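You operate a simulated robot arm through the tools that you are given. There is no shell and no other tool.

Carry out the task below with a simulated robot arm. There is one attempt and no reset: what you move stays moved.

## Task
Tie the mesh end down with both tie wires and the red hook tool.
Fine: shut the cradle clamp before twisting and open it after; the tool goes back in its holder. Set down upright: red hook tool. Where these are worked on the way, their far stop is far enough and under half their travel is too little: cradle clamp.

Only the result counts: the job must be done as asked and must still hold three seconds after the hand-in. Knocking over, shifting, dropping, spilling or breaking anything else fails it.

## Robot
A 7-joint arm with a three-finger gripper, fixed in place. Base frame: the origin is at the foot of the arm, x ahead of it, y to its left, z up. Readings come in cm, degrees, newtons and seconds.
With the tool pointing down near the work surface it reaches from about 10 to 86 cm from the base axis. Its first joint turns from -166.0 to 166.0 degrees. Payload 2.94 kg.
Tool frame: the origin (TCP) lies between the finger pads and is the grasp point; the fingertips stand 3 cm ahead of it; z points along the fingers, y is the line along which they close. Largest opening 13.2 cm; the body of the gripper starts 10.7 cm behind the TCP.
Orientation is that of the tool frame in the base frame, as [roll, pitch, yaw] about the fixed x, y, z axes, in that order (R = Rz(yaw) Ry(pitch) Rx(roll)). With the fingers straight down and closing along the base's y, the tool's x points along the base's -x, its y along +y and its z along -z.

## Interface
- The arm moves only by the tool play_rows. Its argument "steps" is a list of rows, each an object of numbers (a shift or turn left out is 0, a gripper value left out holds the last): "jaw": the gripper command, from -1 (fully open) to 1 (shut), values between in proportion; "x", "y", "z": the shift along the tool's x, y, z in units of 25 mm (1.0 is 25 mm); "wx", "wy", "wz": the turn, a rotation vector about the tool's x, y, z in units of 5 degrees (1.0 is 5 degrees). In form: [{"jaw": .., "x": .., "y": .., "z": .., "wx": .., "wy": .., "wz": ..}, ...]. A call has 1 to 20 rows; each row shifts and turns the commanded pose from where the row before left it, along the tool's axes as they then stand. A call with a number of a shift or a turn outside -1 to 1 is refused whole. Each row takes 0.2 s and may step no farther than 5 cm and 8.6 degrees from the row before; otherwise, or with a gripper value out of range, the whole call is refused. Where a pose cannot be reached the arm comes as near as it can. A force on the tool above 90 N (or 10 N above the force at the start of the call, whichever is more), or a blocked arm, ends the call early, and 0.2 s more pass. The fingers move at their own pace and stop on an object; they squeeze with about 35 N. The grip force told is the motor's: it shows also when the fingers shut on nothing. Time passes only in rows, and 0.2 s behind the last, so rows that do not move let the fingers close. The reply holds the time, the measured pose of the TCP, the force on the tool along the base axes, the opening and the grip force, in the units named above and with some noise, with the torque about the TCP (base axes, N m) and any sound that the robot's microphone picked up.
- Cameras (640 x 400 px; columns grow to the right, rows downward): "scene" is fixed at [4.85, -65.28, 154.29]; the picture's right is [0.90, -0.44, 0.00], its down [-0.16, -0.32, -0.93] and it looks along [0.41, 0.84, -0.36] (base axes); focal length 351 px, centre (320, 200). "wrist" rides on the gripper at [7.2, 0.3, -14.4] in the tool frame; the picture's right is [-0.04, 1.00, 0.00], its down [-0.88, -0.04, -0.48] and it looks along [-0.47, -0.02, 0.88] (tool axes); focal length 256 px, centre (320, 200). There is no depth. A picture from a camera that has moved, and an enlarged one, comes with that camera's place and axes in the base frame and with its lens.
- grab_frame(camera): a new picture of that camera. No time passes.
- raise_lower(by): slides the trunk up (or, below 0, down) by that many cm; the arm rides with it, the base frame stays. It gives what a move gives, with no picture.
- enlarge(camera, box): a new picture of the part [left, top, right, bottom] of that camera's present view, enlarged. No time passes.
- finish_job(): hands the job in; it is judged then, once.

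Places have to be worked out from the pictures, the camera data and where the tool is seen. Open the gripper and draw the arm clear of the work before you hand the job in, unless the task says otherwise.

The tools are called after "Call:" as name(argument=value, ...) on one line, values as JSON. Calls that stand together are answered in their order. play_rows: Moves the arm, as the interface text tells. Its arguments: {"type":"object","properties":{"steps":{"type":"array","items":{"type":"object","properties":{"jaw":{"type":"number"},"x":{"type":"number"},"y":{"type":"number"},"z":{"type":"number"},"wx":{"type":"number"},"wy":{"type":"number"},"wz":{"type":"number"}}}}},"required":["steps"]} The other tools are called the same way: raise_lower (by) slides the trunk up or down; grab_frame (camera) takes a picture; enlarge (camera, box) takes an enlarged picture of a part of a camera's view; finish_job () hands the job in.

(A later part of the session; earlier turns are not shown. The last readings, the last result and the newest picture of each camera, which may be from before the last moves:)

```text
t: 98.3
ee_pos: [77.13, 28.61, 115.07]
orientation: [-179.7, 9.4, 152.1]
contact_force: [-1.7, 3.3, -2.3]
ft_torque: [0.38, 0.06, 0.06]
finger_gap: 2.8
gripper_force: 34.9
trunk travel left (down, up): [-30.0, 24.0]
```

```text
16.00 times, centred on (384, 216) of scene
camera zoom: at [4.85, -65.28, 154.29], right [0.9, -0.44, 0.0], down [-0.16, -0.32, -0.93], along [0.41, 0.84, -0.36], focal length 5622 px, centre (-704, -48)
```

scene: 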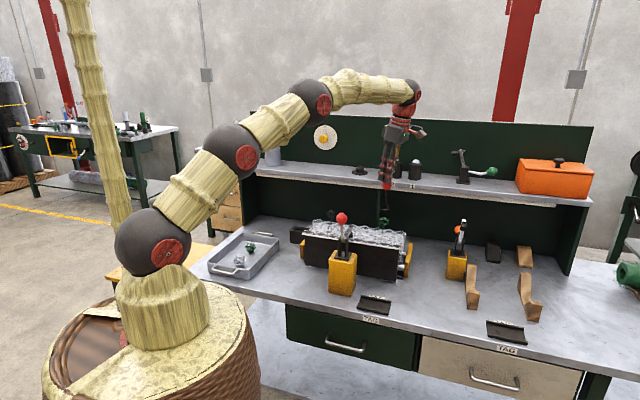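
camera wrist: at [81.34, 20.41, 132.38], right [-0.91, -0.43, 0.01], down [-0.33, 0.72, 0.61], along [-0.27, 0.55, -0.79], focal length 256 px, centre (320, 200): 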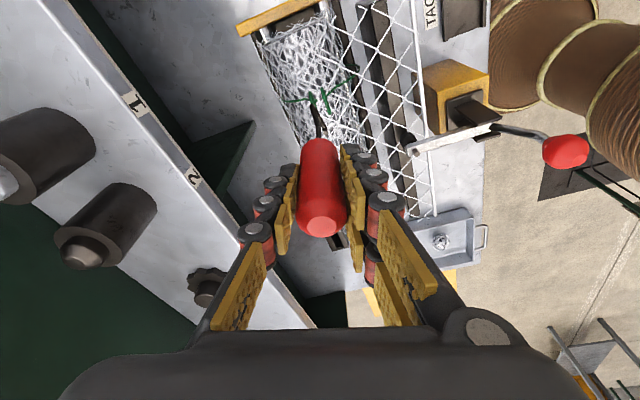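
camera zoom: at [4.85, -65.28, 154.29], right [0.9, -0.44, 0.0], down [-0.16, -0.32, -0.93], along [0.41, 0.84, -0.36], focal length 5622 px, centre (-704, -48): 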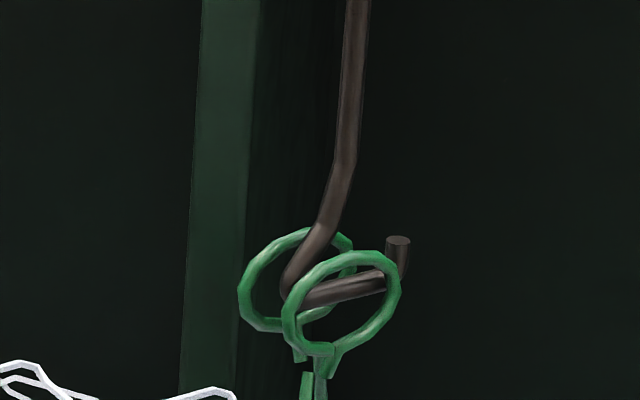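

Past −125° and still turning freely, so its travel is larger than 120° here. I continue.

Call:
play_rows(steps=[{"jaw": 1, "wx": 0.163, "wz": 0.987}, {"wx": 0.163, "wz": 0.987}, {"wx": 0.163, "wz": 0.987}, {"wx": 0.163, "wz": 0.987}, {"wx": 0.163, "wz": 0.987}, {"wx": 0.163, "wz": 0.987}, {"wx": 0.163, "wz": 0.987}, {"wx": 0.163, "wz": 0.987}])

Call:
enlarge(camera="wrist", box=[284, 92, 364, 142])

Call:
enlarge(camera="scene", box=[364, 203, 404, 228])

```text
t: 100.2
ee_pos: [77.1, 28.66, 114.94]
orientation: [-179.5, 9.4, 112.1]
contact_force: [1.2, 2.0, -1.2]
ft_torque: [0.35, -0.17, 0.05]
finger_gap: 2.8
gripper_force: 34.8
trunk travel left (down, up): [-30.0, 24.0]
```

```text
8.00 times, centred on (324, 117) of wrist
camera zoom: at [73.92, 37.74, 127.96], right [0.94, 0.34, 0.0], down [0.26, -0.74, 0.61], along [0.21, -0.58, -0.79], focal length 2048 px, centre (288, 864)
```

zoom: 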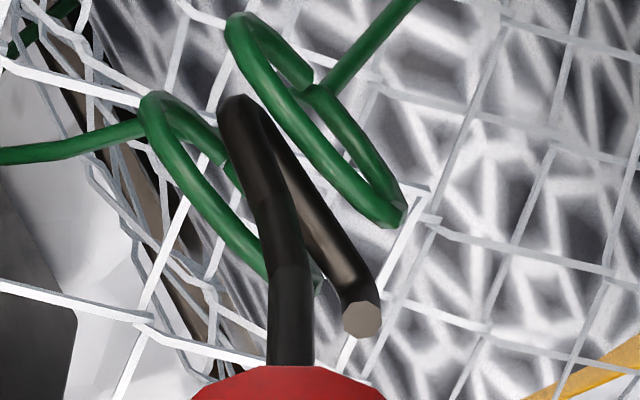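

```text
16.00 times, centred on (384, 216) of scene
camera zoom: at [4.85, -65.28, 154.29], right [0.9, -0.44, 0.0], down [-0.16, -0.32, -0.93], along [0.41, 0.84, -0.36], focal length 5622 px, centre (-704, -48)
```

zoom: 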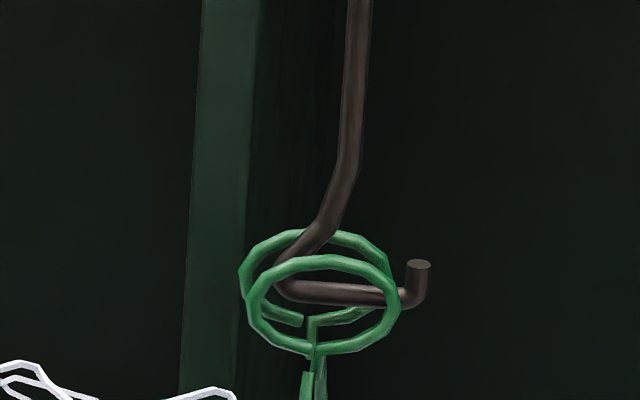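

Still free at ≈ −168°. Black's stop lies at 180° from the bench-normal orientation, so I check whether green also stops near −180°: another −20°.

Call:
play_rows(steps=[{"jaw": 1, "wx": 0.163, "wz": 0.987}, {"wx": 0.163, "wz": 0.987}, {"wx": 0.163, "wz": 0.987}, {"wx": 0.163, "wz": 0.987}, {"wx": 0.163, "wz": 0.987}])

Call:
enlarge(camera="wrist", box=[284, 92, 364, 142])

Call:
enlarge(camera="scene", box=[364, 203, 404, 228])

```text
t: 101.3
ee_pos: [77.12, 28.56, 115.02]
orientation: [-179.7, 9.7, 87.1]
contact_force: [0.3, -0.7, -1.1]
ft_torque: [0.05, -0.08, 0.02]
finger_gap: 2.79
gripper_force: 35.2
trunk travel left (down, up): [-30.0, 24.0]
```

```text
8.00 times, centred on (324, 117) of wrist
camera zoom: at [77.98, 38.22, 127.95], right [1.0, -0.09, 0.0], down [-0.07, -0.78, 0.62], along [-0.06, -0.61, -0.79], focal length 2048 px, centre (288, 864)
```

zoom: 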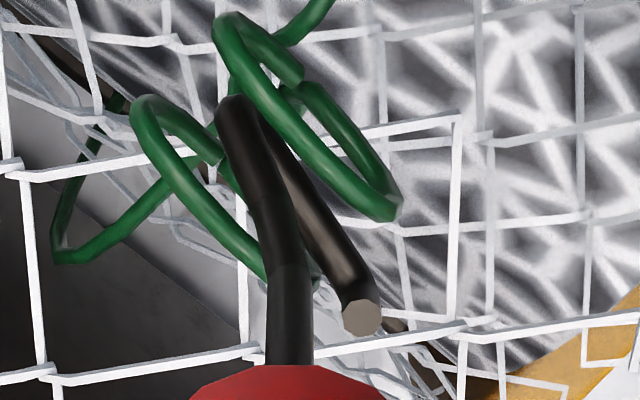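

```text
16.00 times, centred on (384, 216) of scene
camera zoom: at [4.85, -65.28, 154.29], right [0.9, -0.44, 0.0], down [-0.16, -0.32, -0.93], along [0.41, 0.84, -0.36], focal length 5622 px, centre (-704, -48)
```

zoom: 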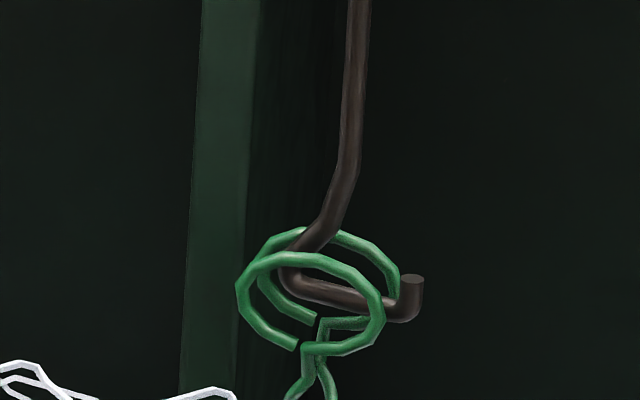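

The green wire's legs are now visibly crossed: turning this way (clockwise) really twists it. I lift out to ratchet: raise the hook, rotate back +180° and re-enter.

Call:
play_rows(steps=[{"jaw": 1, "x": -0.08, "z": -0.49}, {"x": -0.08, "z": -0.49}, {"x": -0.08, "z": -0.49}, {}])

Call:
enlarge(camera="scene", box=[356, 200, 412, 235])

Call:
enlarge(camera="wrist", box=[270, 80, 370, 142])

```text
t: 102.3
ee_pos: [77.12, 28.66, 118.82]
orientation: [-179.7, 9.7, 87.2]
contact_force: [0.2, -0.2, -1.5]
ft_torque: [0.01, 0.01, 0.04]
finger_gap: 2.77
gripper_force: 34.9
trunk travel left (down, up): [-30.0, 24.0]
```

```text
11.43 times, centred on (384, 218) of scene
camera zoom: at [4.85, -65.28, 154.29], right [0.9, -0.44, 0.0], down [-0.16, -0.32, -0.93], along [0.41, 0.84, -0.36], focal length 4016 px, centre (-411, 0)
```

zoom: 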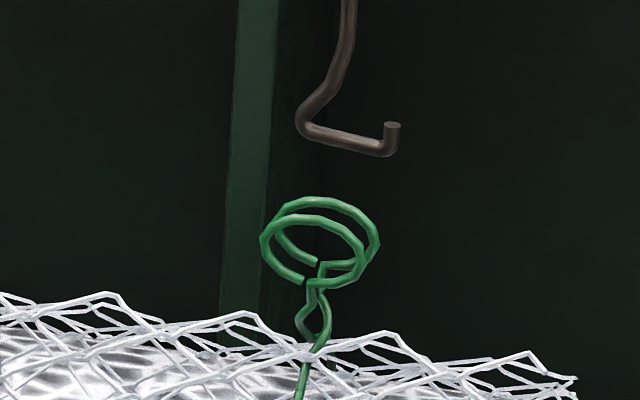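

```text
6.40 times, centred on (320, 111) of wrist
camera zoom: at [77.96, 38.27, 131.62], right [1.0, -0.09, 0.0], down [-0.07, -0.78, 0.62], along [-0.06, -0.61, -0.79], focal length 1638 px, centre (320, 770)
```

zoom: 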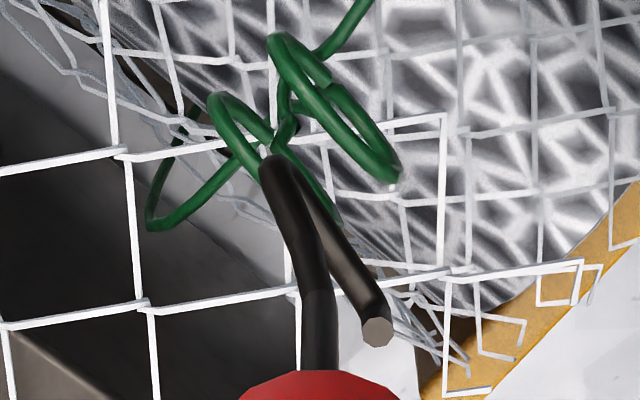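

The legs now show a clear twist. I rotate back +188° (prong reversed, parallel to the loops) at this height.

Call:
play_rows(steps=[{"jaw": 1, "wx": -0.163, "wz": -0.987}, {"wx": -0.163, "wz": -0.987}, {"wx": -0.163, "wz": -0.987}, {"wx": -0.163, "wz": -0.987}, {"wx": -0.163, "wz": -0.987}, {"wx": -0.163, "wz": -0.987}, {"wx": -0.163, "wz": -0.987}, {"wx": -0.163, "wz": -0.987}, {"wx": -0.163, "wz": -0.987}, {"wx": -0.163, "wz": -0.987}, {"wx": -0.163, "wz": -0.987}, {"wx": -0.163, "wz": -0.987}, {"wx": -0.163, "wz": -0.987}, {"wx": -0.163, "wz": -0.987}, {"wx": -0.163, "wz": -0.987}, {"wx": -0.163, "wz": -0.987}, {"wx": -0.163, "wz": -0.987}, {"wx": -0.163, "wz": -0.987}, {"wx": -0.163, "wz": -0.987}])

Call:
play_rows(steps=[{"jaw": 1, "wx": -0.163, "wz": -0.987}, {"wx": -0.163, "wz": -0.987}, {"wx": -0.163, "wz": -0.987}, {"wx": -0.163, "wz": -0.987}, {"wx": -0.163, "wz": -0.987}, {"wx": -0.163, "wz": -0.987}, {"wx": -0.163, "wz": -0.987}, {"wx": -0.163, "wz": -0.987}, {"wx": -0.163, "wz": -0.987}, {"wx": -0.163, "wz": -0.987}, {"wx": -0.163, "wz": -0.987}, {"wx": -0.163, "wz": -0.987}, {"wx": -0.163, "wz": -0.987}, {"wx": -0.163, "wz": -0.987}, {"wx": -0.163, "wz": -0.987}, {"wx": -0.163, "wz": -0.987}, {"wx": -0.163, "wz": -0.987}, {"wx": -0.163, "wz": -0.987}, {}])

Call:
enlarge(camera="wrist", box=[284, 80, 364, 130])

Call:
enlarge(camera="scene", box=[364, 200, 404, 225])

```text
t: 106.3
ee_pos: [77.2, 28.61, 118.73]
orientation: [-179.8, 9.1, -177.6]
contact_force: [-0.4, -0.9, -0.5]
ft_torque: [0.03, 0.01, 0.04]
finger_gap: 2.77
gripper_force: 34.8
trunk travel left (down, up): [-30.0, 24.0]
```

```text
t: 110.3
ee_pos: [77.18, 28.56, 118.7]
orientation: [179.7, 9.3, -87.9]
contact_force: [-0.4, 0.4, -0.2]
ft_torque: [-0.01, 0.0, 0.02]
finger_gap: 2.76
gripper_force: 35.6
trunk travel left (down, up): [-30.0, 24.0]
```

```text
8.00 times, centred on (324, 105) of wrist
camera zoom: at [77.23, 19.29, 131.75], right [-1.0, 0.01, 0.01], down [0.01, 0.79, 0.61], along [-0.01, 0.61, -0.79], focal length 2048 px, centre (288, 960)
```

zoom: 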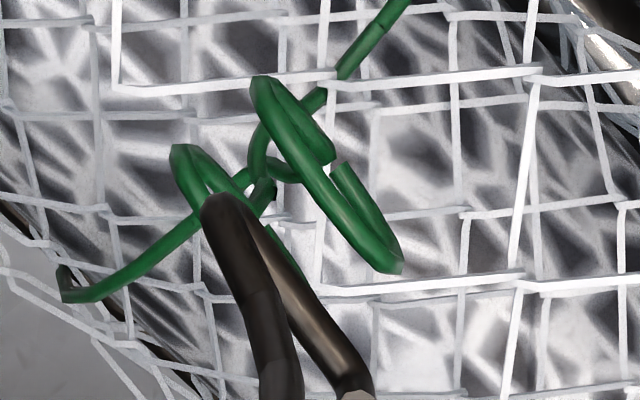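

```text
16.00 times, centred on (384, 212) of scene
camera zoom: at [4.85, -65.28, 154.29], right [0.9, -0.44, 0.0], down [-0.16, -0.32, -0.93], along [0.41, 0.84, -0.36], focal length 5622 px, centre (-704, 0)
```

zoom: 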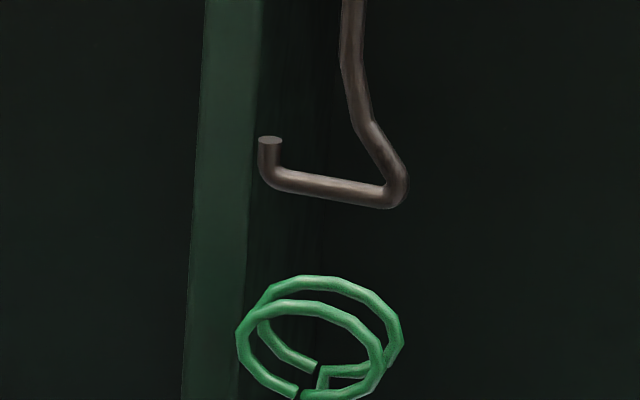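

Bar and loops are parallel and the bar projects right into the gap. I lower in.

Call:
play_rows(steps=[{"jaw": 1, "x": 0.04, "z": 0.237}, {"x": 0.04, "z": 0.237}, {"x": 0.04, "z": 0.237}, {"x": 0.02, "z": 0.118}, {"x": 0.02, "z": 0.118}, {"x": 0.013, "z": 0.079}, {}])

Call:
enlarge(camera="wrist", box=[284, 92, 364, 142])

Call:
enlarge(camera="scene", box=[364, 203, 404, 228])

```text
t: 112.0
ee_pos: [77.15, 28.66, 116.22]
orientation: [179.6, 9.3, -88.0]
contact_force: [0.3, -0.2, -0.6]
ft_torque: [-0.02, 0.0, -0.01]
finger_gap: 2.78
gripper_force: 34.4
trunk travel left (down, up): [-30.0, 24.0]
```

```text
8.00 times, centred on (324, 117) of wrist
camera zoom: at [77.24, 19.3, 129.17], right [-1.0, 0.01, 0.01], down [0.01, 0.79, 0.61], along [-0.01, 0.61, -0.79], focal length 2048 px, centre (288, 864)
```

zoom: 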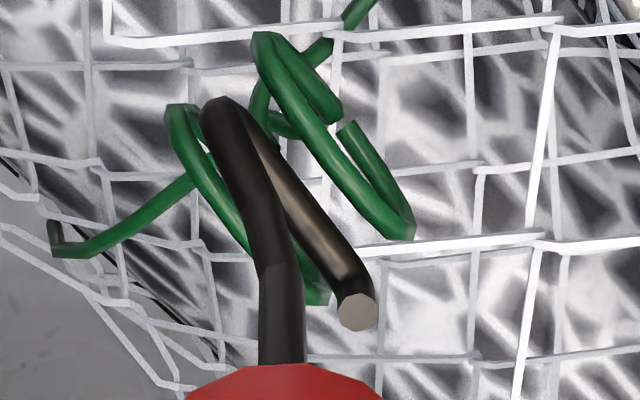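

```text
16.00 times, centred on (384, 216) of scene
camera zoom: at [4.85, -65.28, 154.29], right [0.9, -0.44, 0.0], down [-0.16, -0.32, -0.93], along [0.41, 0.84, -0.36], focal length 5622 px, centre (-704, -48)
```

zoom: 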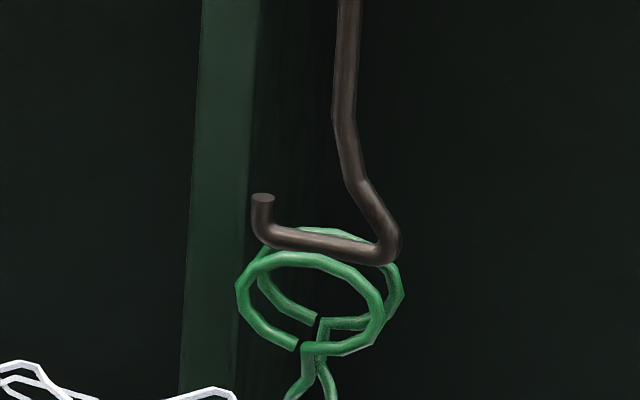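

Lowering the rest of the way and continuing to twist clockwise.

Call:
play_rows(steps=[{"jaw": 1, "x": 0.025, "z": 0.15}, {"x": 0.025, "z": 0.15}, {"x": 0.025, "z": 0.15}, {"wx": 0.163, "wz": 0.987}, {"wx": 0.163, "wz": 0.987}, {"wx": 0.163, "wz": 0.987}, {"wx": 0.163, "wz": 0.987}, {"wx": 0.163, "wz": 0.987}, {"wx": 0.163, "wz": 0.987}, {"wx": 0.163, "wz": 0.987}, {"wx": 0.163, "wz": 0.987}, {"wx": 0.163, "wz": 0.987}, {"wx": 0.163, "wz": 0.987}, {"wx": 0.163, "wz": 0.987}, {"wx": 0.163, "wz": 0.987}])

Call:
enlarge(camera="wrist", box=[284, 92, 364, 142])

Call:
enlarge(camera="scene", box=[364, 203, 404, 228])

```text
t: 115.2
ee_pos: [77.17, 28.6, 115.06]
orientation: [-179.9, 9.2, -147.9]
contact_force: [-2.3, 1.4, -1.2]
ft_torque: [0.07, 0.45, 0.08]
finger_gap: 2.76
gripper_force: 35.4
trunk travel left (down, up): [-30.0, 24.0]
```

```text
8.00 times, centred on (324, 117) of wrist
camera zoom: at [68.92, 24.07, 128.03], right [-0.49, 0.87, 0.01], down [0.69, 0.39, 0.61], along [0.53, 0.3, -0.79], focal length 2048 px, centre (288, 864)
```

zoom: 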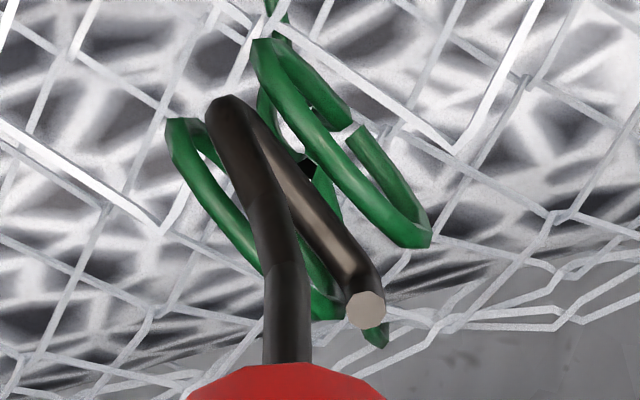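

```text
16.00 times, centred on (384, 216) of scene
camera zoom: at [4.85, -65.28, 154.29], right [0.9, -0.44, 0.0], down [-0.16, -0.32, -0.93], along [0.41, 0.84, -0.36], focal length 5622 px, centre (-704, -48)
```

zoom: 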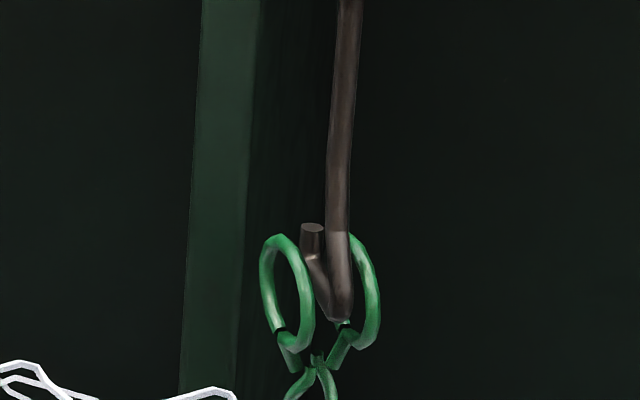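

Following well. Continuing another 60°.

Call:
play_rows(steps=[{"jaw": 1, "wx": 0.163, "wz": 0.987}, {"wx": 0.163, "wz": 0.987}, {"wx": 0.163, "wz": 0.987}, {"wx": 0.163, "wz": 0.987}, {"wx": 0.163, "wz": 0.987}, {"wx": 0.163, "wz": 0.987}, {"wx": 0.163, "wz": 0.987}, {"wx": 0.163, "wz": 0.987}, {"wx": 0.163, "wz": 0.987}, {"wx": 0.163, "wz": 0.987}, {"wx": 0.163, "wz": 0.987}, {"wx": 0.163, "wz": 0.987}])

Call:
enlarge(camera="wrist", box=[284, 92, 364, 142])

Call:
enlarge(camera="scene", box=[364, 203, 404, 228])

```text
t: 117.8
ee_pos: [76.99, 28.68, 114.93]
orientation: [-179.7, 9.3, 152.1]
contact_force: [-2.1, 3.9, -3.0]
ft_torque: [0.48, 0.19, 0.03]
finger_gap: 2.72
gripper_force: 34.8
trunk travel left (down, up): [-30.0, 24.0]
```

```text
8.00 times, centred on (324, 117) of wrist
camera zoom: at [68.92, 33.58, 127.99], right [0.51, 0.86, 0.0], down [0.68, -0.4, 0.61], along [0.53, -0.31, -0.79], focal length 2048 px, centre (288, 864)
```

zoom: 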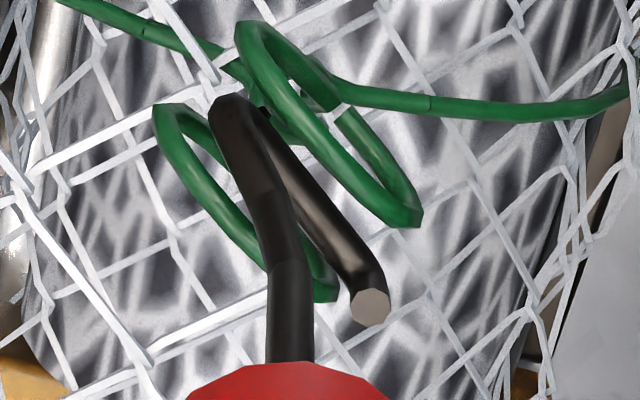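

```text
16.00 times, centred on (384, 216) of scene
camera zoom: at [4.85, -65.28, 154.29], right [0.9, -0.44, 0.0], down [-0.16, -0.32, -0.93], along [0.41, 0.84, -0.36], focal length 5622 px, centre (-704, -48)
```

zoom: 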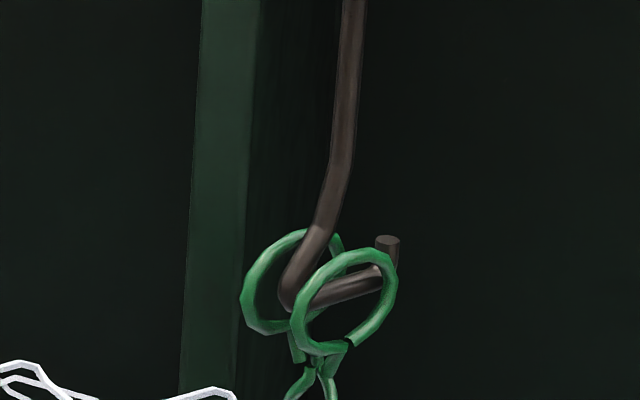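

Continuing another 60°, still light forces.

Call:
play_rows(steps=[{"jaw": 1, "wx": 0.163, "wz": 0.987}, {"wx": 0.163, "wz": 0.987}, {"wx": 0.163, "wz": 0.987}, {"wx": 0.163, "wz": 0.987}, {"wx": 0.163, "wz": 0.987}, {"wx": 0.163, "wz": 0.987}, {"wx": 0.163, "wz": 0.987}, {"wx": 0.163, "wz": 0.987}, {"wx": 0.163, "wz": 0.987}, {"wx": 0.163, "wz": 0.987}, {"wx": 0.163, "wz": 0.987}, {"wx": 0.163, "wz": 0.987}])

Call:
enlarge(camera="wrist", box=[284, 92, 364, 142])

Call:
enlarge(camera="scene", box=[364, 205, 404, 230])

```text
t: 120.3
ee_pos: [77.07, 28.59, 114.95]
orientation: [-179.8, 9.7, 92.1]
contact_force: [2.2, 2.3, -1.1]
ft_torque: [0.22, -0.2, 0.02]
finger_gap: 2.77
gripper_force: 35.0
trunk travel left (down, up): [-30.0, 24.0]
```

```text
8.00 times, centred on (324, 117) of wrist
camera zoom: at [77.15, 38.27, 127.89], right [1.0, -0.01, 0.0], down [-0.01, -0.79, 0.62], along [0.0, -0.62, -0.79], focal length 2048 px, centre (288, 864)
```

zoom: 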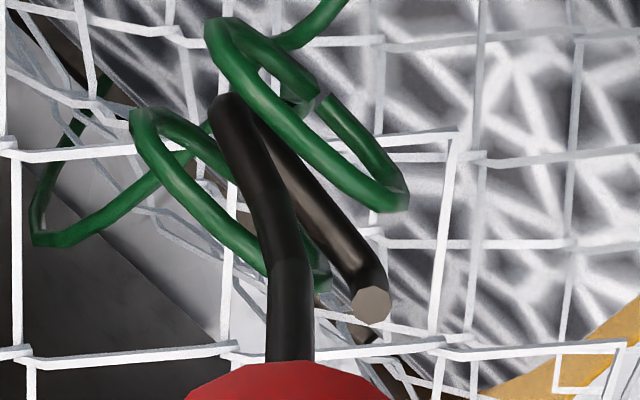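

```text
16.00 times, centred on (384, 218) of scene
camera zoom: at [4.85, -65.28, 154.29], right [0.9, -0.44, 0.0], down [-0.16, -0.32, -0.93], along [0.41, 0.84, -0.36], focal length 5622 px, centre (-704, -80)
```

zoom: 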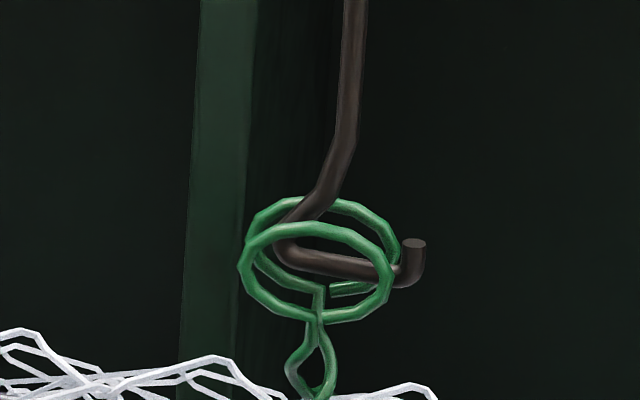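

Total ≈ −345°. I ratchet once more: lift out, rotate back +188°, re-enter.

Call:
play_rows(steps=[{"jaw": 1, "wx": 0.163, "wz": 0.987}, {"wx": 0.163, "wz": 0.987}, {"x": -0.08, "z": -0.49}, {"x": -0.08, "z": -0.49}, {"x": -0.08, "z": -0.49}, {}])

Call:
enlarge(camera="scene", box=[356, 200, 412, 235])

Call:
play_rows(steps=[{"jaw": 1, "wx": -0.163, "wz": -0.987}, {"wx": -0.163, "wz": -0.987}, {"wx": -0.163, "wz": -0.987}, {"wx": -0.163, "wz": -0.987}, {"wx": -0.163, "wz": -0.987}, {"wx": -0.163, "wz": -0.987}, {"wx": -0.163, "wz": -0.987}, {"wx": -0.163, "wz": -0.987}, {"wx": -0.163, "wz": -0.987}, {"wx": -0.163, "wz": -0.987}, {"wx": -0.163, "wz": -0.987}, {"wx": -0.163, "wz": -0.987}, {"wx": -0.163, "wz": -0.987}, {"wx": -0.163, "wz": -0.987}, {"wx": -0.163, "wz": -0.987}, {"wx": -0.163, "wz": -0.987}, {"wx": -0.163, "wz": -0.987}, {"wx": -0.163, "wz": -0.987}, {"wx": -0.163, "wz": -0.987}])

Call:
play_rows(steps=[{"jaw": 1, "wx": -0.163, "wz": -0.987}, {"wx": -0.163, "wz": -0.987}, {"wx": -0.163, "wz": -0.987}, {"wx": -0.163, "wz": -0.987}, {"wx": -0.163, "wz": -0.987}, {"wx": -0.163, "wz": -0.987}, {"wx": -0.163, "wz": -0.987}, {"wx": -0.163, "wz": -0.987}, {"wx": -0.163, "wz": -0.987}, {"wx": -0.163, "wz": -0.987}, {"wx": -0.163, "wz": -0.987}, {"wx": -0.163, "wz": -0.987}, {"wx": -0.163, "wz": -0.987}, {"wx": -0.163, "wz": -0.987}, {"wx": -0.163, "wz": -0.987}, {"wx": -0.163, "wz": -0.987}, {"wx": -0.163, "wz": -0.987}, {"wx": -0.163, "wz": -0.987}, {}])

Call:
enlarge(camera="wrist", box=[284, 80, 364, 130])

Call:
enlarge(camera="scene", box=[364, 205, 404, 230])

```text
t: 121.8
ee_pos: [77.06, 28.64, 118.87]
orientation: [-179.6, 9.7, 82.2]
contact_force: [-0.1, -0.5, -1.2]
ft_torque: [-0.01, 0.0, -0.01]
finger_gap: 2.75
gripper_force: 34.9
trunk travel left (down, up): [-30.0, 24.0]
```

```text
11.43 times, centred on (384, 218) of scene
camera zoom: at [4.85, -65.28, 154.29], right [0.9, -0.44, 0.0], down [-0.16, -0.32, -0.93], along [0.41, 0.84, -0.36], focal length 4016 px, centre (-411, 0)
```

zoom: 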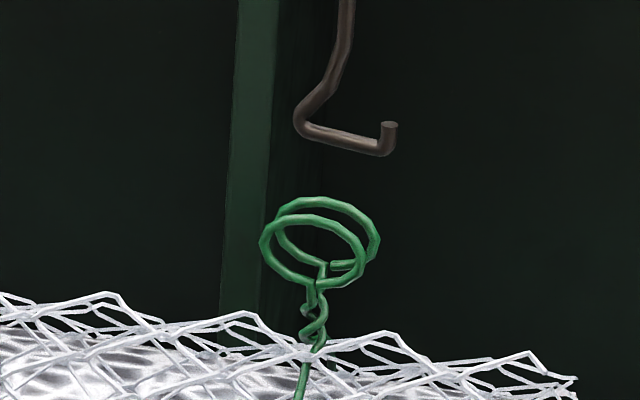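

```text
t: 125.8
ee_pos: [77.16, 28.57, 118.71]
orientation: [-179.8, 9.1, 177.3]
contact_force: [0.8, 0.2, -1.8]
ft_torque: [0.0, -0.02, 0.01]
finger_gap: 2.76
gripper_force: 35.2
trunk travel left (down, up): [-30.0, 24.0]
```

```text
t: 129.8
ee_pos: [77.14, 28.55, 118.77]
orientation: [179.7, 9.2, -92.9]
contact_force: [0.4, 0.1, -0.5]
ft_torque: [-0.01, -0.02, -0.01]
finger_gap: 2.76
gripper_force: 34.6
trunk travel left (down, up): [-30.0, 24.0]
```

```text
8.00 times, centred on (324, 105) of wrist
camera zoom: at [76.37, 19.35, 131.7], right [-1.0, 0.09, 0.01], down [0.08, 0.79, 0.61], along [0.05, 0.61, -0.79], focal length 2048 px, centre (288, 960)
```

zoom: 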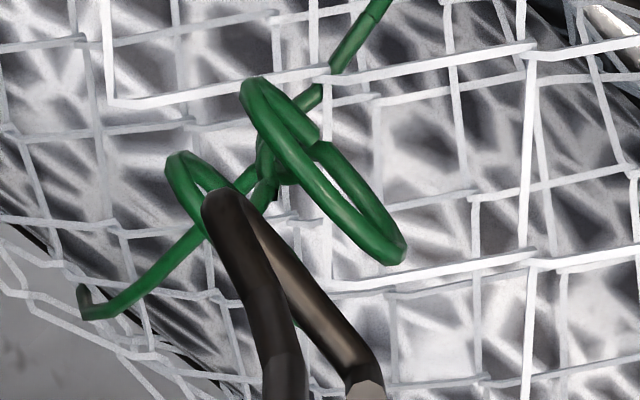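

```text
16.00 times, centred on (384, 218) of scene
camera zoom: at [4.85, -65.28, 154.29], right [0.9, -0.44, 0.0], down [-0.16, -0.32, -0.93], along [0.41, 0.84, -0.36], focal length 5622 px, centre (-704, -80)
```

zoom: 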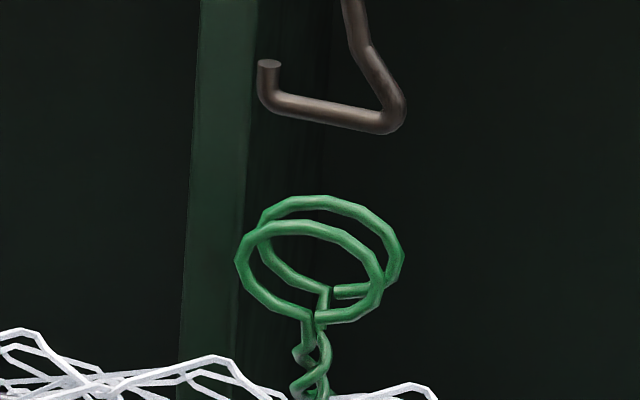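

The legs now show a full-turn braid. Bar is aligned again; I lower in and continue clockwise.

Call:
play_rows(steps=[{"jaw": 1, "x": 0.04, "z": 0.237}, {"x": 0.04, "z": 0.237}, {"x": 0.04, "z": 0.237}, {"x": 0.02, "z": 0.118}, {"x": 0.02, "z": 0.118}, {"x": 0.025, "z": 0.15}, {"x": 0.025, "z": 0.15}, {"x": 0.025, "z": 0.15}, {}, {"wx": 0.163, "wz": 0.987}, {"wx": 0.163, "wz": 0.987}, {"wx": 0.163, "wz": 0.987}, {"wx": 0.163, "wz": 0.987}, {"wx": 0.163, "wz": 0.987}, {"wx": 0.163, "wz": 0.987}, {"wx": 0.163, "wz": 0.987}, {"wx": 0.163, "wz": 0.987}])

Call:
enlarge(camera="wrist", box=[284, 92, 364, 142])

Call:
enlarge(camera="scene", box=[364, 205, 404, 230])

```text
t: 133.3
ee_pos: [77.09, 28.69, 115.22]
orientation: [179.9, 9.1, -133.0]
contact_force: [-3.9, -0.8, -0.7]
ft_torque: [-0.13, 0.49, 0.05]
finger_gap: 2.74
gripper_force: 35.1
trunk travel left (down, up): [-30.0, 24.0]
```

```text
8.00 times, centred on (324, 117) of wrist
camera zoom: at [70.43, 22.12, 128.22], right [-0.7, 0.71, 0.01], down [0.57, 0.55, 0.61], along [0.43, 0.43, -0.79], focal length 2048 px, centre (288, 864)
```

zoom: 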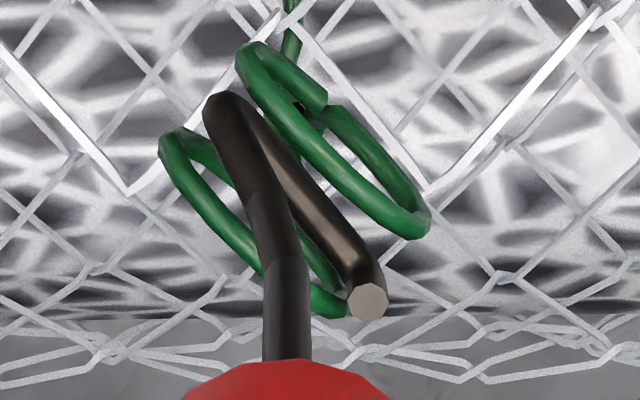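

```text
16.00 times, centred on (384, 218) of scene
camera zoom: at [4.85, -65.28, 154.29], right [0.9, -0.44, 0.0], down [-0.16, -0.32, -0.93], along [0.41, 0.84, -0.36], focal length 5622 px, centre (-704, -80)
```

zoom: 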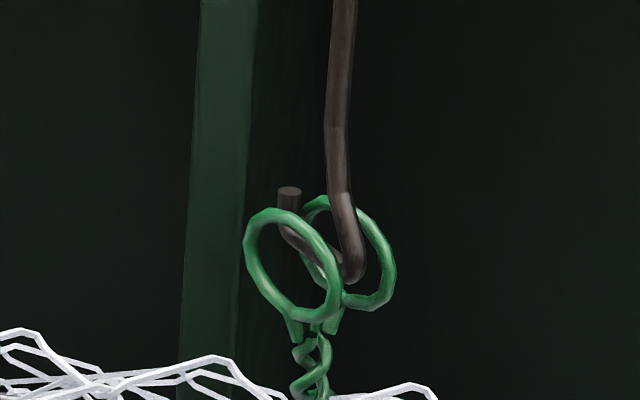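

Following. I keep on clockwise.

Call:
play_rows(steps=[{"jaw": 1, "wx": 0.163, "wz": 0.987}, {"wx": 0.163, "wz": 0.987}, {"wx": 0.163, "wz": 0.987}, {"wx": 0.163, "wz": 0.987}, {"wx": 0.163, "wz": 0.987}, {"wx": 0.163, "wz": 0.987}, {"wx": 0.163, "wz": 0.987}, {"wx": 0.163, "wz": 0.987}, {"wx": 0.163, "wz": 0.987}, {"wx": 0.163, "wz": 0.987}, {"wx": 0.163, "wz": 0.987}, {"wx": 0.163, "wz": 0.987}])

Call:
enlarge(camera="wrist", box=[284, 92, 364, 142])

Call:
enlarge(camera="scene", box=[364, 205, 404, 230])

```text
t: 135.9
ee_pos: [77.16, 28.65, 115.25]
orientation: [-179.8, 9.2, 167.1]
contact_force: [-2.2, 3.7, -0.7]
ft_torque: [0.49, 0.43, 0.07]
finger_gap: 2.75
gripper_force: 35.6
trunk travel left (down, up): [-30.0, 24.0]
```

```text
8.00 times, centred on (324, 117) of wrist
camera zoom: at [67.98, 31.28, 128.19], right [0.27, 0.96, 0.0], down [0.76, -0.21, 0.61], along [0.59, -0.16, -0.79], focal length 2048 px, centre (288, 864)
```

zoom: 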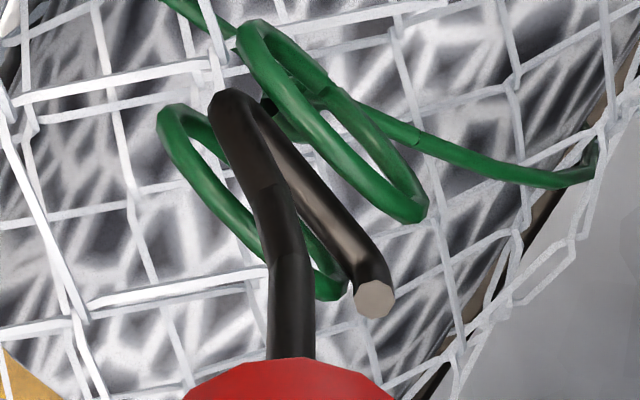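

```text
16.00 times, centred on (384, 218) of scene
camera zoom: at [4.85, -65.28, 154.29], right [0.9, -0.44, 0.0], down [-0.16, -0.32, -0.93], along [0.41, 0.84, -0.36], focal length 5622 px, centre (-704, -80)
```

zoom: 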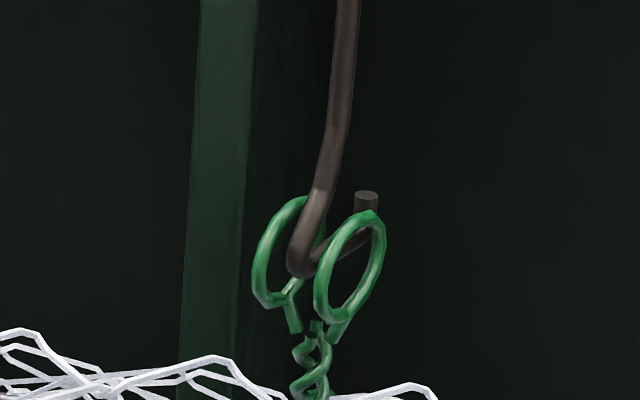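

Still turning freely (≈ −455° total). Continuing −75°.

Call:
play_rows(steps=[{"jaw": 1, "wx": 0.163, "wz": 0.987}, {"wx": 0.163, "wz": 0.987}, {"wx": 0.163, "wz": 0.987}, {"wx": 0.163, "wz": 0.987}, {"wx": 0.163, "wz": 0.987}, {"wx": 0.163, "wz": 0.987}, {"wx": 0.163, "wz": 0.987}, {"wx": 0.163, "wz": 0.987}, {"wx": 0.163, "wz": 0.987}, {"wx": 0.163, "wz": 0.987}, {"wx": 0.163, "wz": 0.987}, {"wx": 0.163, "wz": 0.987}, {"wx": 0.163, "wz": 0.987}, {"wx": 0.163, "wz": 0.987}, {"wx": 0.163, "wz": 0.987}])

Call:
enlarge(camera="wrist", box=[284, 92, 364, 142])

Call:
enlarge(camera="scene", box=[364, 205, 404, 230])

```text
t: 139.2
ee_pos: [77.09, 28.67, 115.09]
orientation: [-179.6, 9.7, 92.2]
contact_force: [0.1, -0.6, -0.7]
ft_torque: [-0.13, 0.09, 0.03]
finger_gap: 2.77
gripper_force: 35.6
trunk travel left (down, up): [-30.0, 24.0]
```

```text
8.00 times, centred on (324, 117) of wrist
camera zoom: at [77.12, 38.27, 128.07], right [1.0, -0.01, 0.0], down [-0.01, -0.79, 0.62], along [0.0, -0.62, -0.79], focal length 2048 px, centre (288, 864)
```

zoom: 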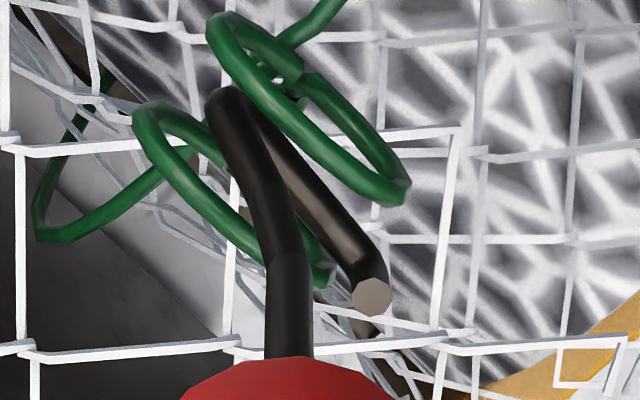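

```text
16.00 times, centred on (384, 218) of scene
camera zoom: at [4.85, -65.28, 154.29], right [0.9, -0.44, 0.0], down [-0.16, -0.32, -0.93], along [0.41, 0.84, -0.36], focal length 5622 px, centre (-704, -80)
```

zoom: 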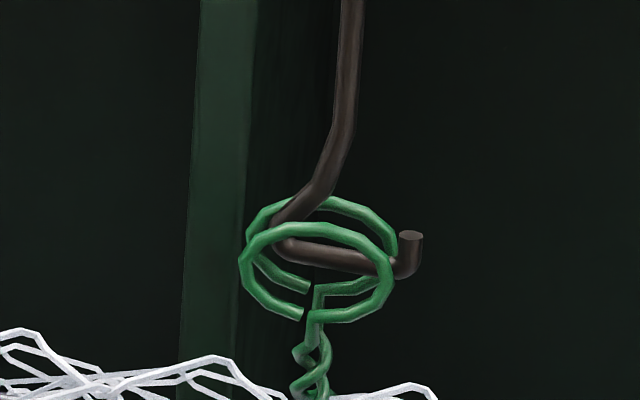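

Still no tightening at ≈ −535°. I ratchet again.

Call:
play_rows(steps=[{"jaw": 1, "wx": 0.163, "wz": 0.987}, {"wx": 0.163, "wz": 0.987}, {"x": -0.08, "z": -0.49}, {"x": -0.08, "z": -0.49}, {"x": -0.08, "z": -0.49}, {}])

Call:
enlarge(camera="scene", box=[356, 200, 412, 235])

Call:
play_rows(steps=[{"jaw": 1, "wx": -0.163, "wz": -0.987}, {"wx": -0.163, "wz": -0.987}, {"wx": -0.163, "wz": -0.987}, {"wx": -0.163, "wz": -0.987}, {"wx": -0.163, "wz": -0.987}, {"wx": -0.163, "wz": -0.987}, {"wx": -0.163, "wz": -0.987}, {"wx": -0.163, "wz": -0.987}, {"wx": -0.163, "wz": -0.987}, {"wx": -0.163, "wz": -0.987}, {"wx": -0.163, "wz": -0.987}, {"wx": -0.163, "wz": -0.987}, {"wx": -0.163, "wz": -0.987}, {"wx": -0.163, "wz": -0.987}, {"wx": -0.163, "wz": -0.987}, {"wx": -0.163, "wz": -0.987}, {"wx": -0.163, "wz": -0.987}, {"wx": -0.163, "wz": -0.987}, {"wx": -0.163, "wz": -0.987}])

Call:
play_rows(steps=[{"jaw": 1, "wx": -0.163, "wz": -0.987}, {"wx": -0.163, "wz": -0.987}, {"wx": -0.163, "wz": -0.987}, {"wx": -0.163, "wz": -0.987}, {"wx": -0.163, "wz": -0.987}, {"wx": -0.163, "wz": -0.987}, {"wx": -0.163, "wz": -0.987}, {"wx": -0.163, "wz": -0.987}, {"wx": -0.163, "wz": -0.987}, {"wx": -0.163, "wz": -0.987}, {"wx": -0.163, "wz": -0.987}, {"wx": -0.163, "wz": -0.987}, {"wx": -0.163, "wz": -0.987}, {"wx": -0.163, "wz": -0.987}, {"wx": -0.163, "wz": -0.987}, {"wx": -0.163, "wz": -0.987}, {"wx": -0.163, "wz": -0.987}, {"wx": -0.163, "wz": -0.987}, {}])

Call:
enlarge(camera="wrist", box=[284, 80, 364, 130])

Call:
enlarge(camera="scene", box=[364, 205, 404, 230])

```text
t: 140.6
ee_pos: [77.22, 28.74, 118.77]
orientation: [-179.7, 9.7, 82.2]
contact_force: [-0.4, -0.6, -0.4]
ft_torque: [-0.03, -0.01, -0.02]
finger_gap: 2.75
gripper_force: 34.9
trunk travel left (down, up): [-30.0, 24.0]
```

```text
11.43 times, centred on (384, 218) of scene
camera zoom: at [4.85, -65.28, 154.29], right [0.9, -0.44, 0.0], down [-0.16, -0.32, -0.93], along [0.41, 0.84, -0.36], focal length 4016 px, centre (-411, 0)
```

zoom: 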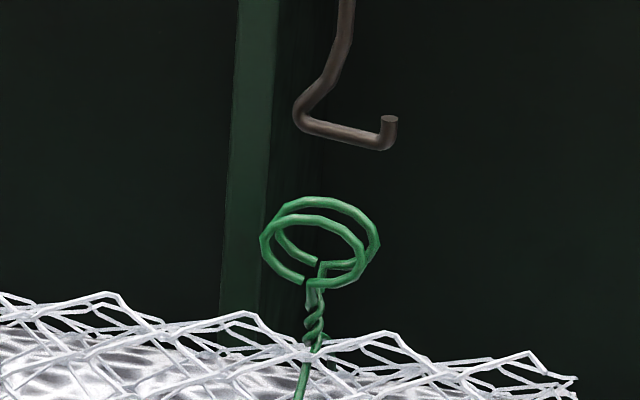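

```text
t: 144.6
ee_pos: [77.21, 28.65, 118.88]
orientation: [-179.7, 9.1, 177.3]
contact_force: [0.5, -0.8, -1.5]
ft_torque: [0.01, 0.0, 0.02]
finger_gap: 2.77
gripper_force: 35.1
trunk travel left (down, up): [-30.0, 24.0]
```

```text
t: 148.6
ee_pos: [77.24, 28.6, 118.8]
orientation: [179.7, 9.2, -92.9]
contact_force: [-0.2, 0.3, -0.6]
ft_torque: [-0.01, -0.02, 0.05]
finger_gap: 2.76
gripper_force: 34.9
trunk travel left (down, up): [-30.0, 24.0]
```

```text
8.00 times, centred on (324, 105) of wrist
camera zoom: at [76.42, 19.38, 131.91], right [-1.0, 0.09, 0.01], down [0.08, 0.79, 0.61], along [0.05, 0.61, -0.79], focal length 2048 px, centre (288, 960)
```

zoom: 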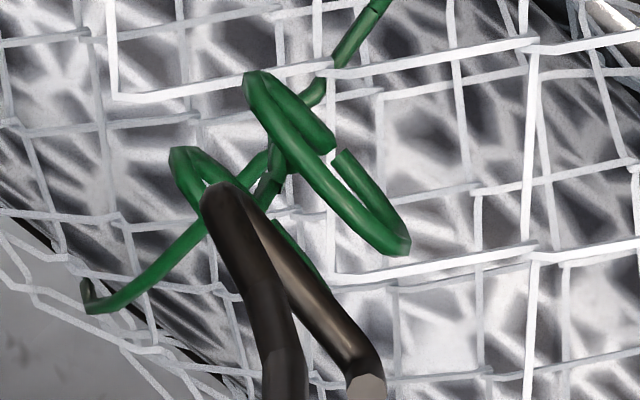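

```text
16.00 times, centred on (384, 218) of scene
camera zoom: at [4.85, -65.28, 154.29], right [0.9, -0.44, 0.0], down [-0.16, -0.32, -0.93], along [0.41, 0.84, -0.36], focal length 5622 px, centre (-704, -80)
```

zoom: 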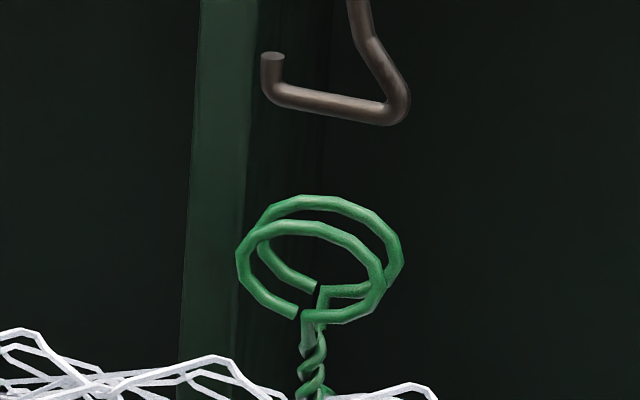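

Three crossings (1.5 turns) now. I re-enter and keep twisting, watching the torque.

Call:
play_rows(steps=[{"jaw": 1, "x": 0.04, "z": 0.237}, {"x": 0.04, "z": 0.237}, {"x": 0.04, "z": 0.237}, {"x": 0.02, "z": 0.118}, {"x": 0.02, "z": 0.118}, {"x": 0.025, "z": 0.15}, {"x": 0.025, "z": 0.15}, {"x": 0.025, "z": 0.15}, {}, {"wx": 0.163, "wz": 0.987}, {"wx": 0.163, "wz": 0.987}, {"wx": 0.163, "wz": 0.987}, {"wx": 0.163, "wz": 0.987}, {"wx": 0.163, "wz": 0.987}, {"wx": 0.163, "wz": 0.987}, {"wx": 0.163, "wz": 0.987}, {"wx": 0.163, "wz": 0.987}])

Call:
enlarge(camera="wrist", box=[284, 92, 364, 142])

Call:
enlarge(camera="scene", box=[364, 205, 404, 230])

```text
t: 152.2
ee_pos: [77.05, 28.61, 115.42]
orientation: [179.9, 8.9, -132.9]
contact_force: [-5.5, -2.8, -0.7]
ft_torque: [-0.27, 0.59, 0.11]
finger_gap: 2.74
gripper_force: 35.4
trunk travel left (down, up): [-30.0, 24.0]
```

```text
8.00 times, centred on (324, 117) of wrist
camera zoom: at [70.42, 22.03, 128.35], right [-0.7, 0.71, 0.01], down [0.57, 0.55, 0.61], along [0.43, 0.43, -0.79], focal length 2048 px, centre (288, 864)
```

zoom: 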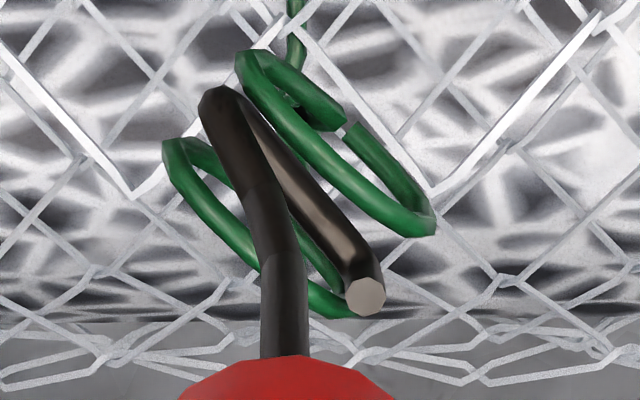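

```text
16.00 times, centred on (384, 218) of scene
camera zoom: at [4.85, -65.28, 154.29], right [0.9, -0.44, 0.0], down [-0.16, -0.32, -0.93], along [0.41, 0.84, -0.36], focal length 5622 px, centre (-704, -80)
```

zoom: 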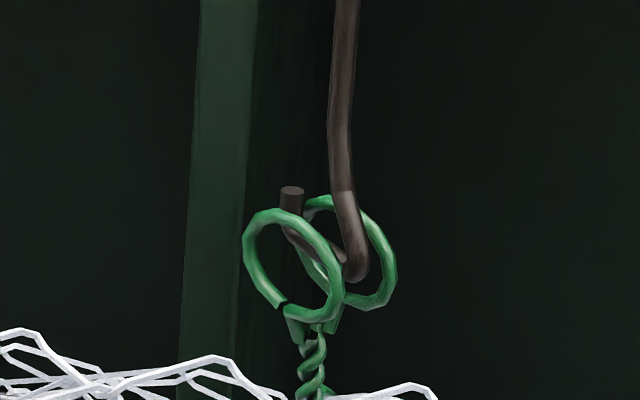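

Lateral force 6 N, torque still small (0.11). Continuing 60°.

Call:
play_rows(steps=[{"jaw": 1, "wx": 0.163, "wz": 0.987}, {"wx": 0.163, "wz": 0.987}, {"wx": 0.163, "wz": 0.987}, {"wx": 0.163, "wz": 0.987}, {"wx": 0.163, "wz": 0.987}, {"wx": 0.163, "wz": 0.987}, {"wx": 0.163, "wz": 0.987}, {"wx": 0.163, "wz": 0.987}, {"wx": 0.163, "wz": 0.987}, {"wx": 0.163, "wz": 0.987}, {"wx": 0.163, "wz": 0.987}, {"wx": 0.163, "wz": 0.987}])

Call:
enlarge(camera="wrist", box=[284, 92, 364, 142])

Call:
enlarge(camera="scene", box=[364, 205, 404, 230])

```text
t: 154.8
ee_pos: [77.15, 28.69, 115.41]
orientation: [-179.7, 9.2, 167.1]
contact_force: [-3.5, 3.8, -0.3]
ft_torque: [0.55, 0.51, 0.13]
finger_gap: 2.74
gripper_force: 34.9
trunk travel left (down, up): [-30.0, 24.0]
```

```text
8.00 times, centred on (324, 117) of wrist
camera zoom: at [67.98, 31.3, 128.37], right [0.27, 0.96, 0.0], down [0.76, -0.21, 0.61], along [0.59, -0.16, -0.79], focal length 2048 px, centre (288, 864)
```

zoom: 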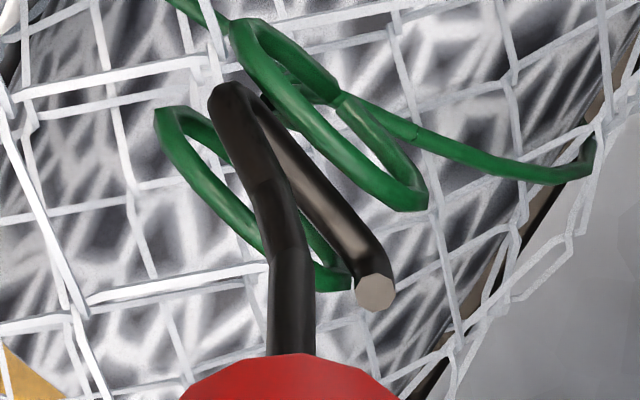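

```text
16.00 times, centred on (384, 218) of scene
camera zoom: at [4.85, -65.28, 154.29], right [0.9, -0.44, 0.0], down [-0.16, -0.32, -0.93], along [0.41, 0.84, -0.36], focal length 5622 px, centre (-704, -80)
```

zoom: 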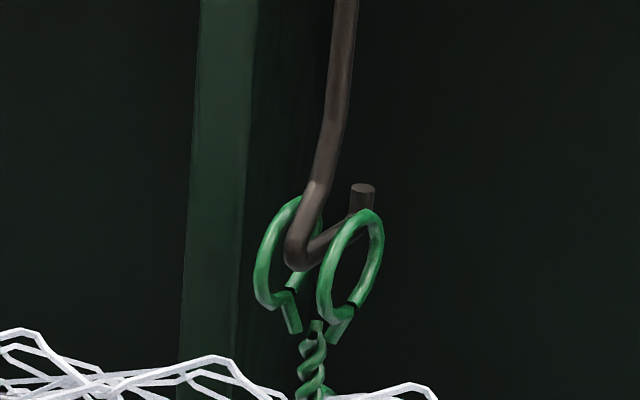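

Torque 0.13 now. Continuing another 75°.

Call:
play_rows(steps=[{"jaw": 1, "wx": 0.163, "wz": 0.987}, {"wx": 0.163, "wz": 0.987}, {"wx": 0.163, "wz": 0.987}, {"wx": 0.163, "wz": 0.987}, {"wx": 0.163, "wz": 0.987}, {"wx": 0.163, "wz": 0.987}, {"wx": 0.163, "wz": 0.987}, {"wx": 0.163, "wz": 0.987}, {"wx": 0.163, "wz": 0.987}, {"wx": 0.163, "wz": 0.987}, {"wx": 0.163, "wz": 0.987}, {"wx": 0.163, "wz": 0.987}, {"wx": 0.163, "wz": 0.987}, {"wx": 0.163, "wz": 0.987}, {"wx": 0.163, "wz": 0.987}, {"wx": 0.163, "wz": 0.987}, {"wx": 0.163, "wz": 0.987}])

Call:
enlarge(camera="wrist", box=[284, 92, 364, 142])

Call:
enlarge(camera="scene", box=[364, 205, 404, 230])

```text
t: 158.3
ee_pos: [77.17, 28.52, 115.4]
orientation: [-179.7, 9.9, 82.1]
contact_force: [-3.0, -3.9, -1.7]
ft_torque: [-0.57, 0.46, 0.13]
finger_gap: 2.76
gripper_force: 35.5
trunk travel left (down, up): [-30.0, 24.0]
```

```text
8.00 times, centred on (324, 117) of wrist
camera zoom: at [78.77, 38.11, 128.26], right [0.98, -0.18, 0.0], down [-0.14, -0.77, 0.62], along [-0.11, -0.61, -0.79], focal length 2048 px, centre (288, 864)
```

zoom: 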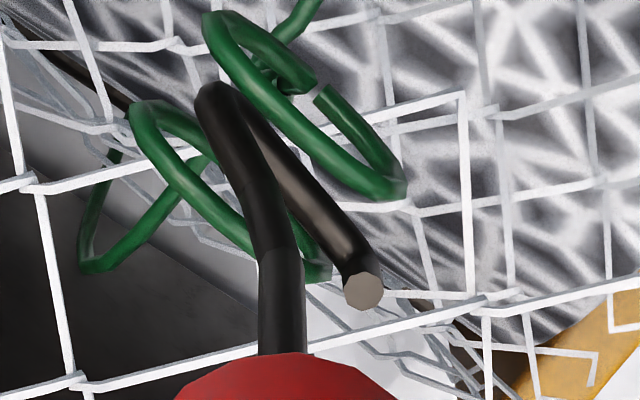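

```text
16.00 times, centred on (384, 218) of scene
camera zoom: at [4.85, -65.28, 154.29], right [0.9, -0.44, 0.0], down [-0.16, -0.32, -0.93], along [0.41, 0.84, -0.36], focal length 5622 px, centre (-704, -80)
```

zoom: 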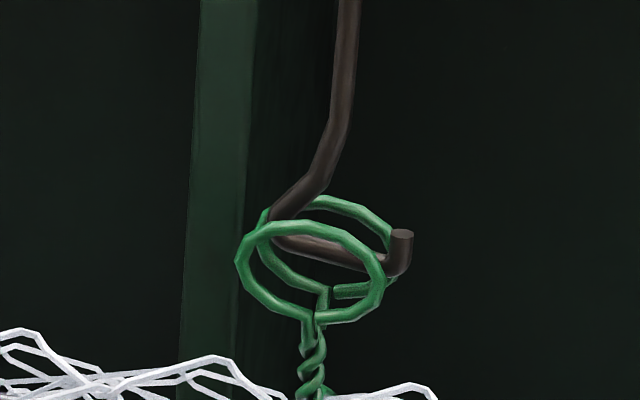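

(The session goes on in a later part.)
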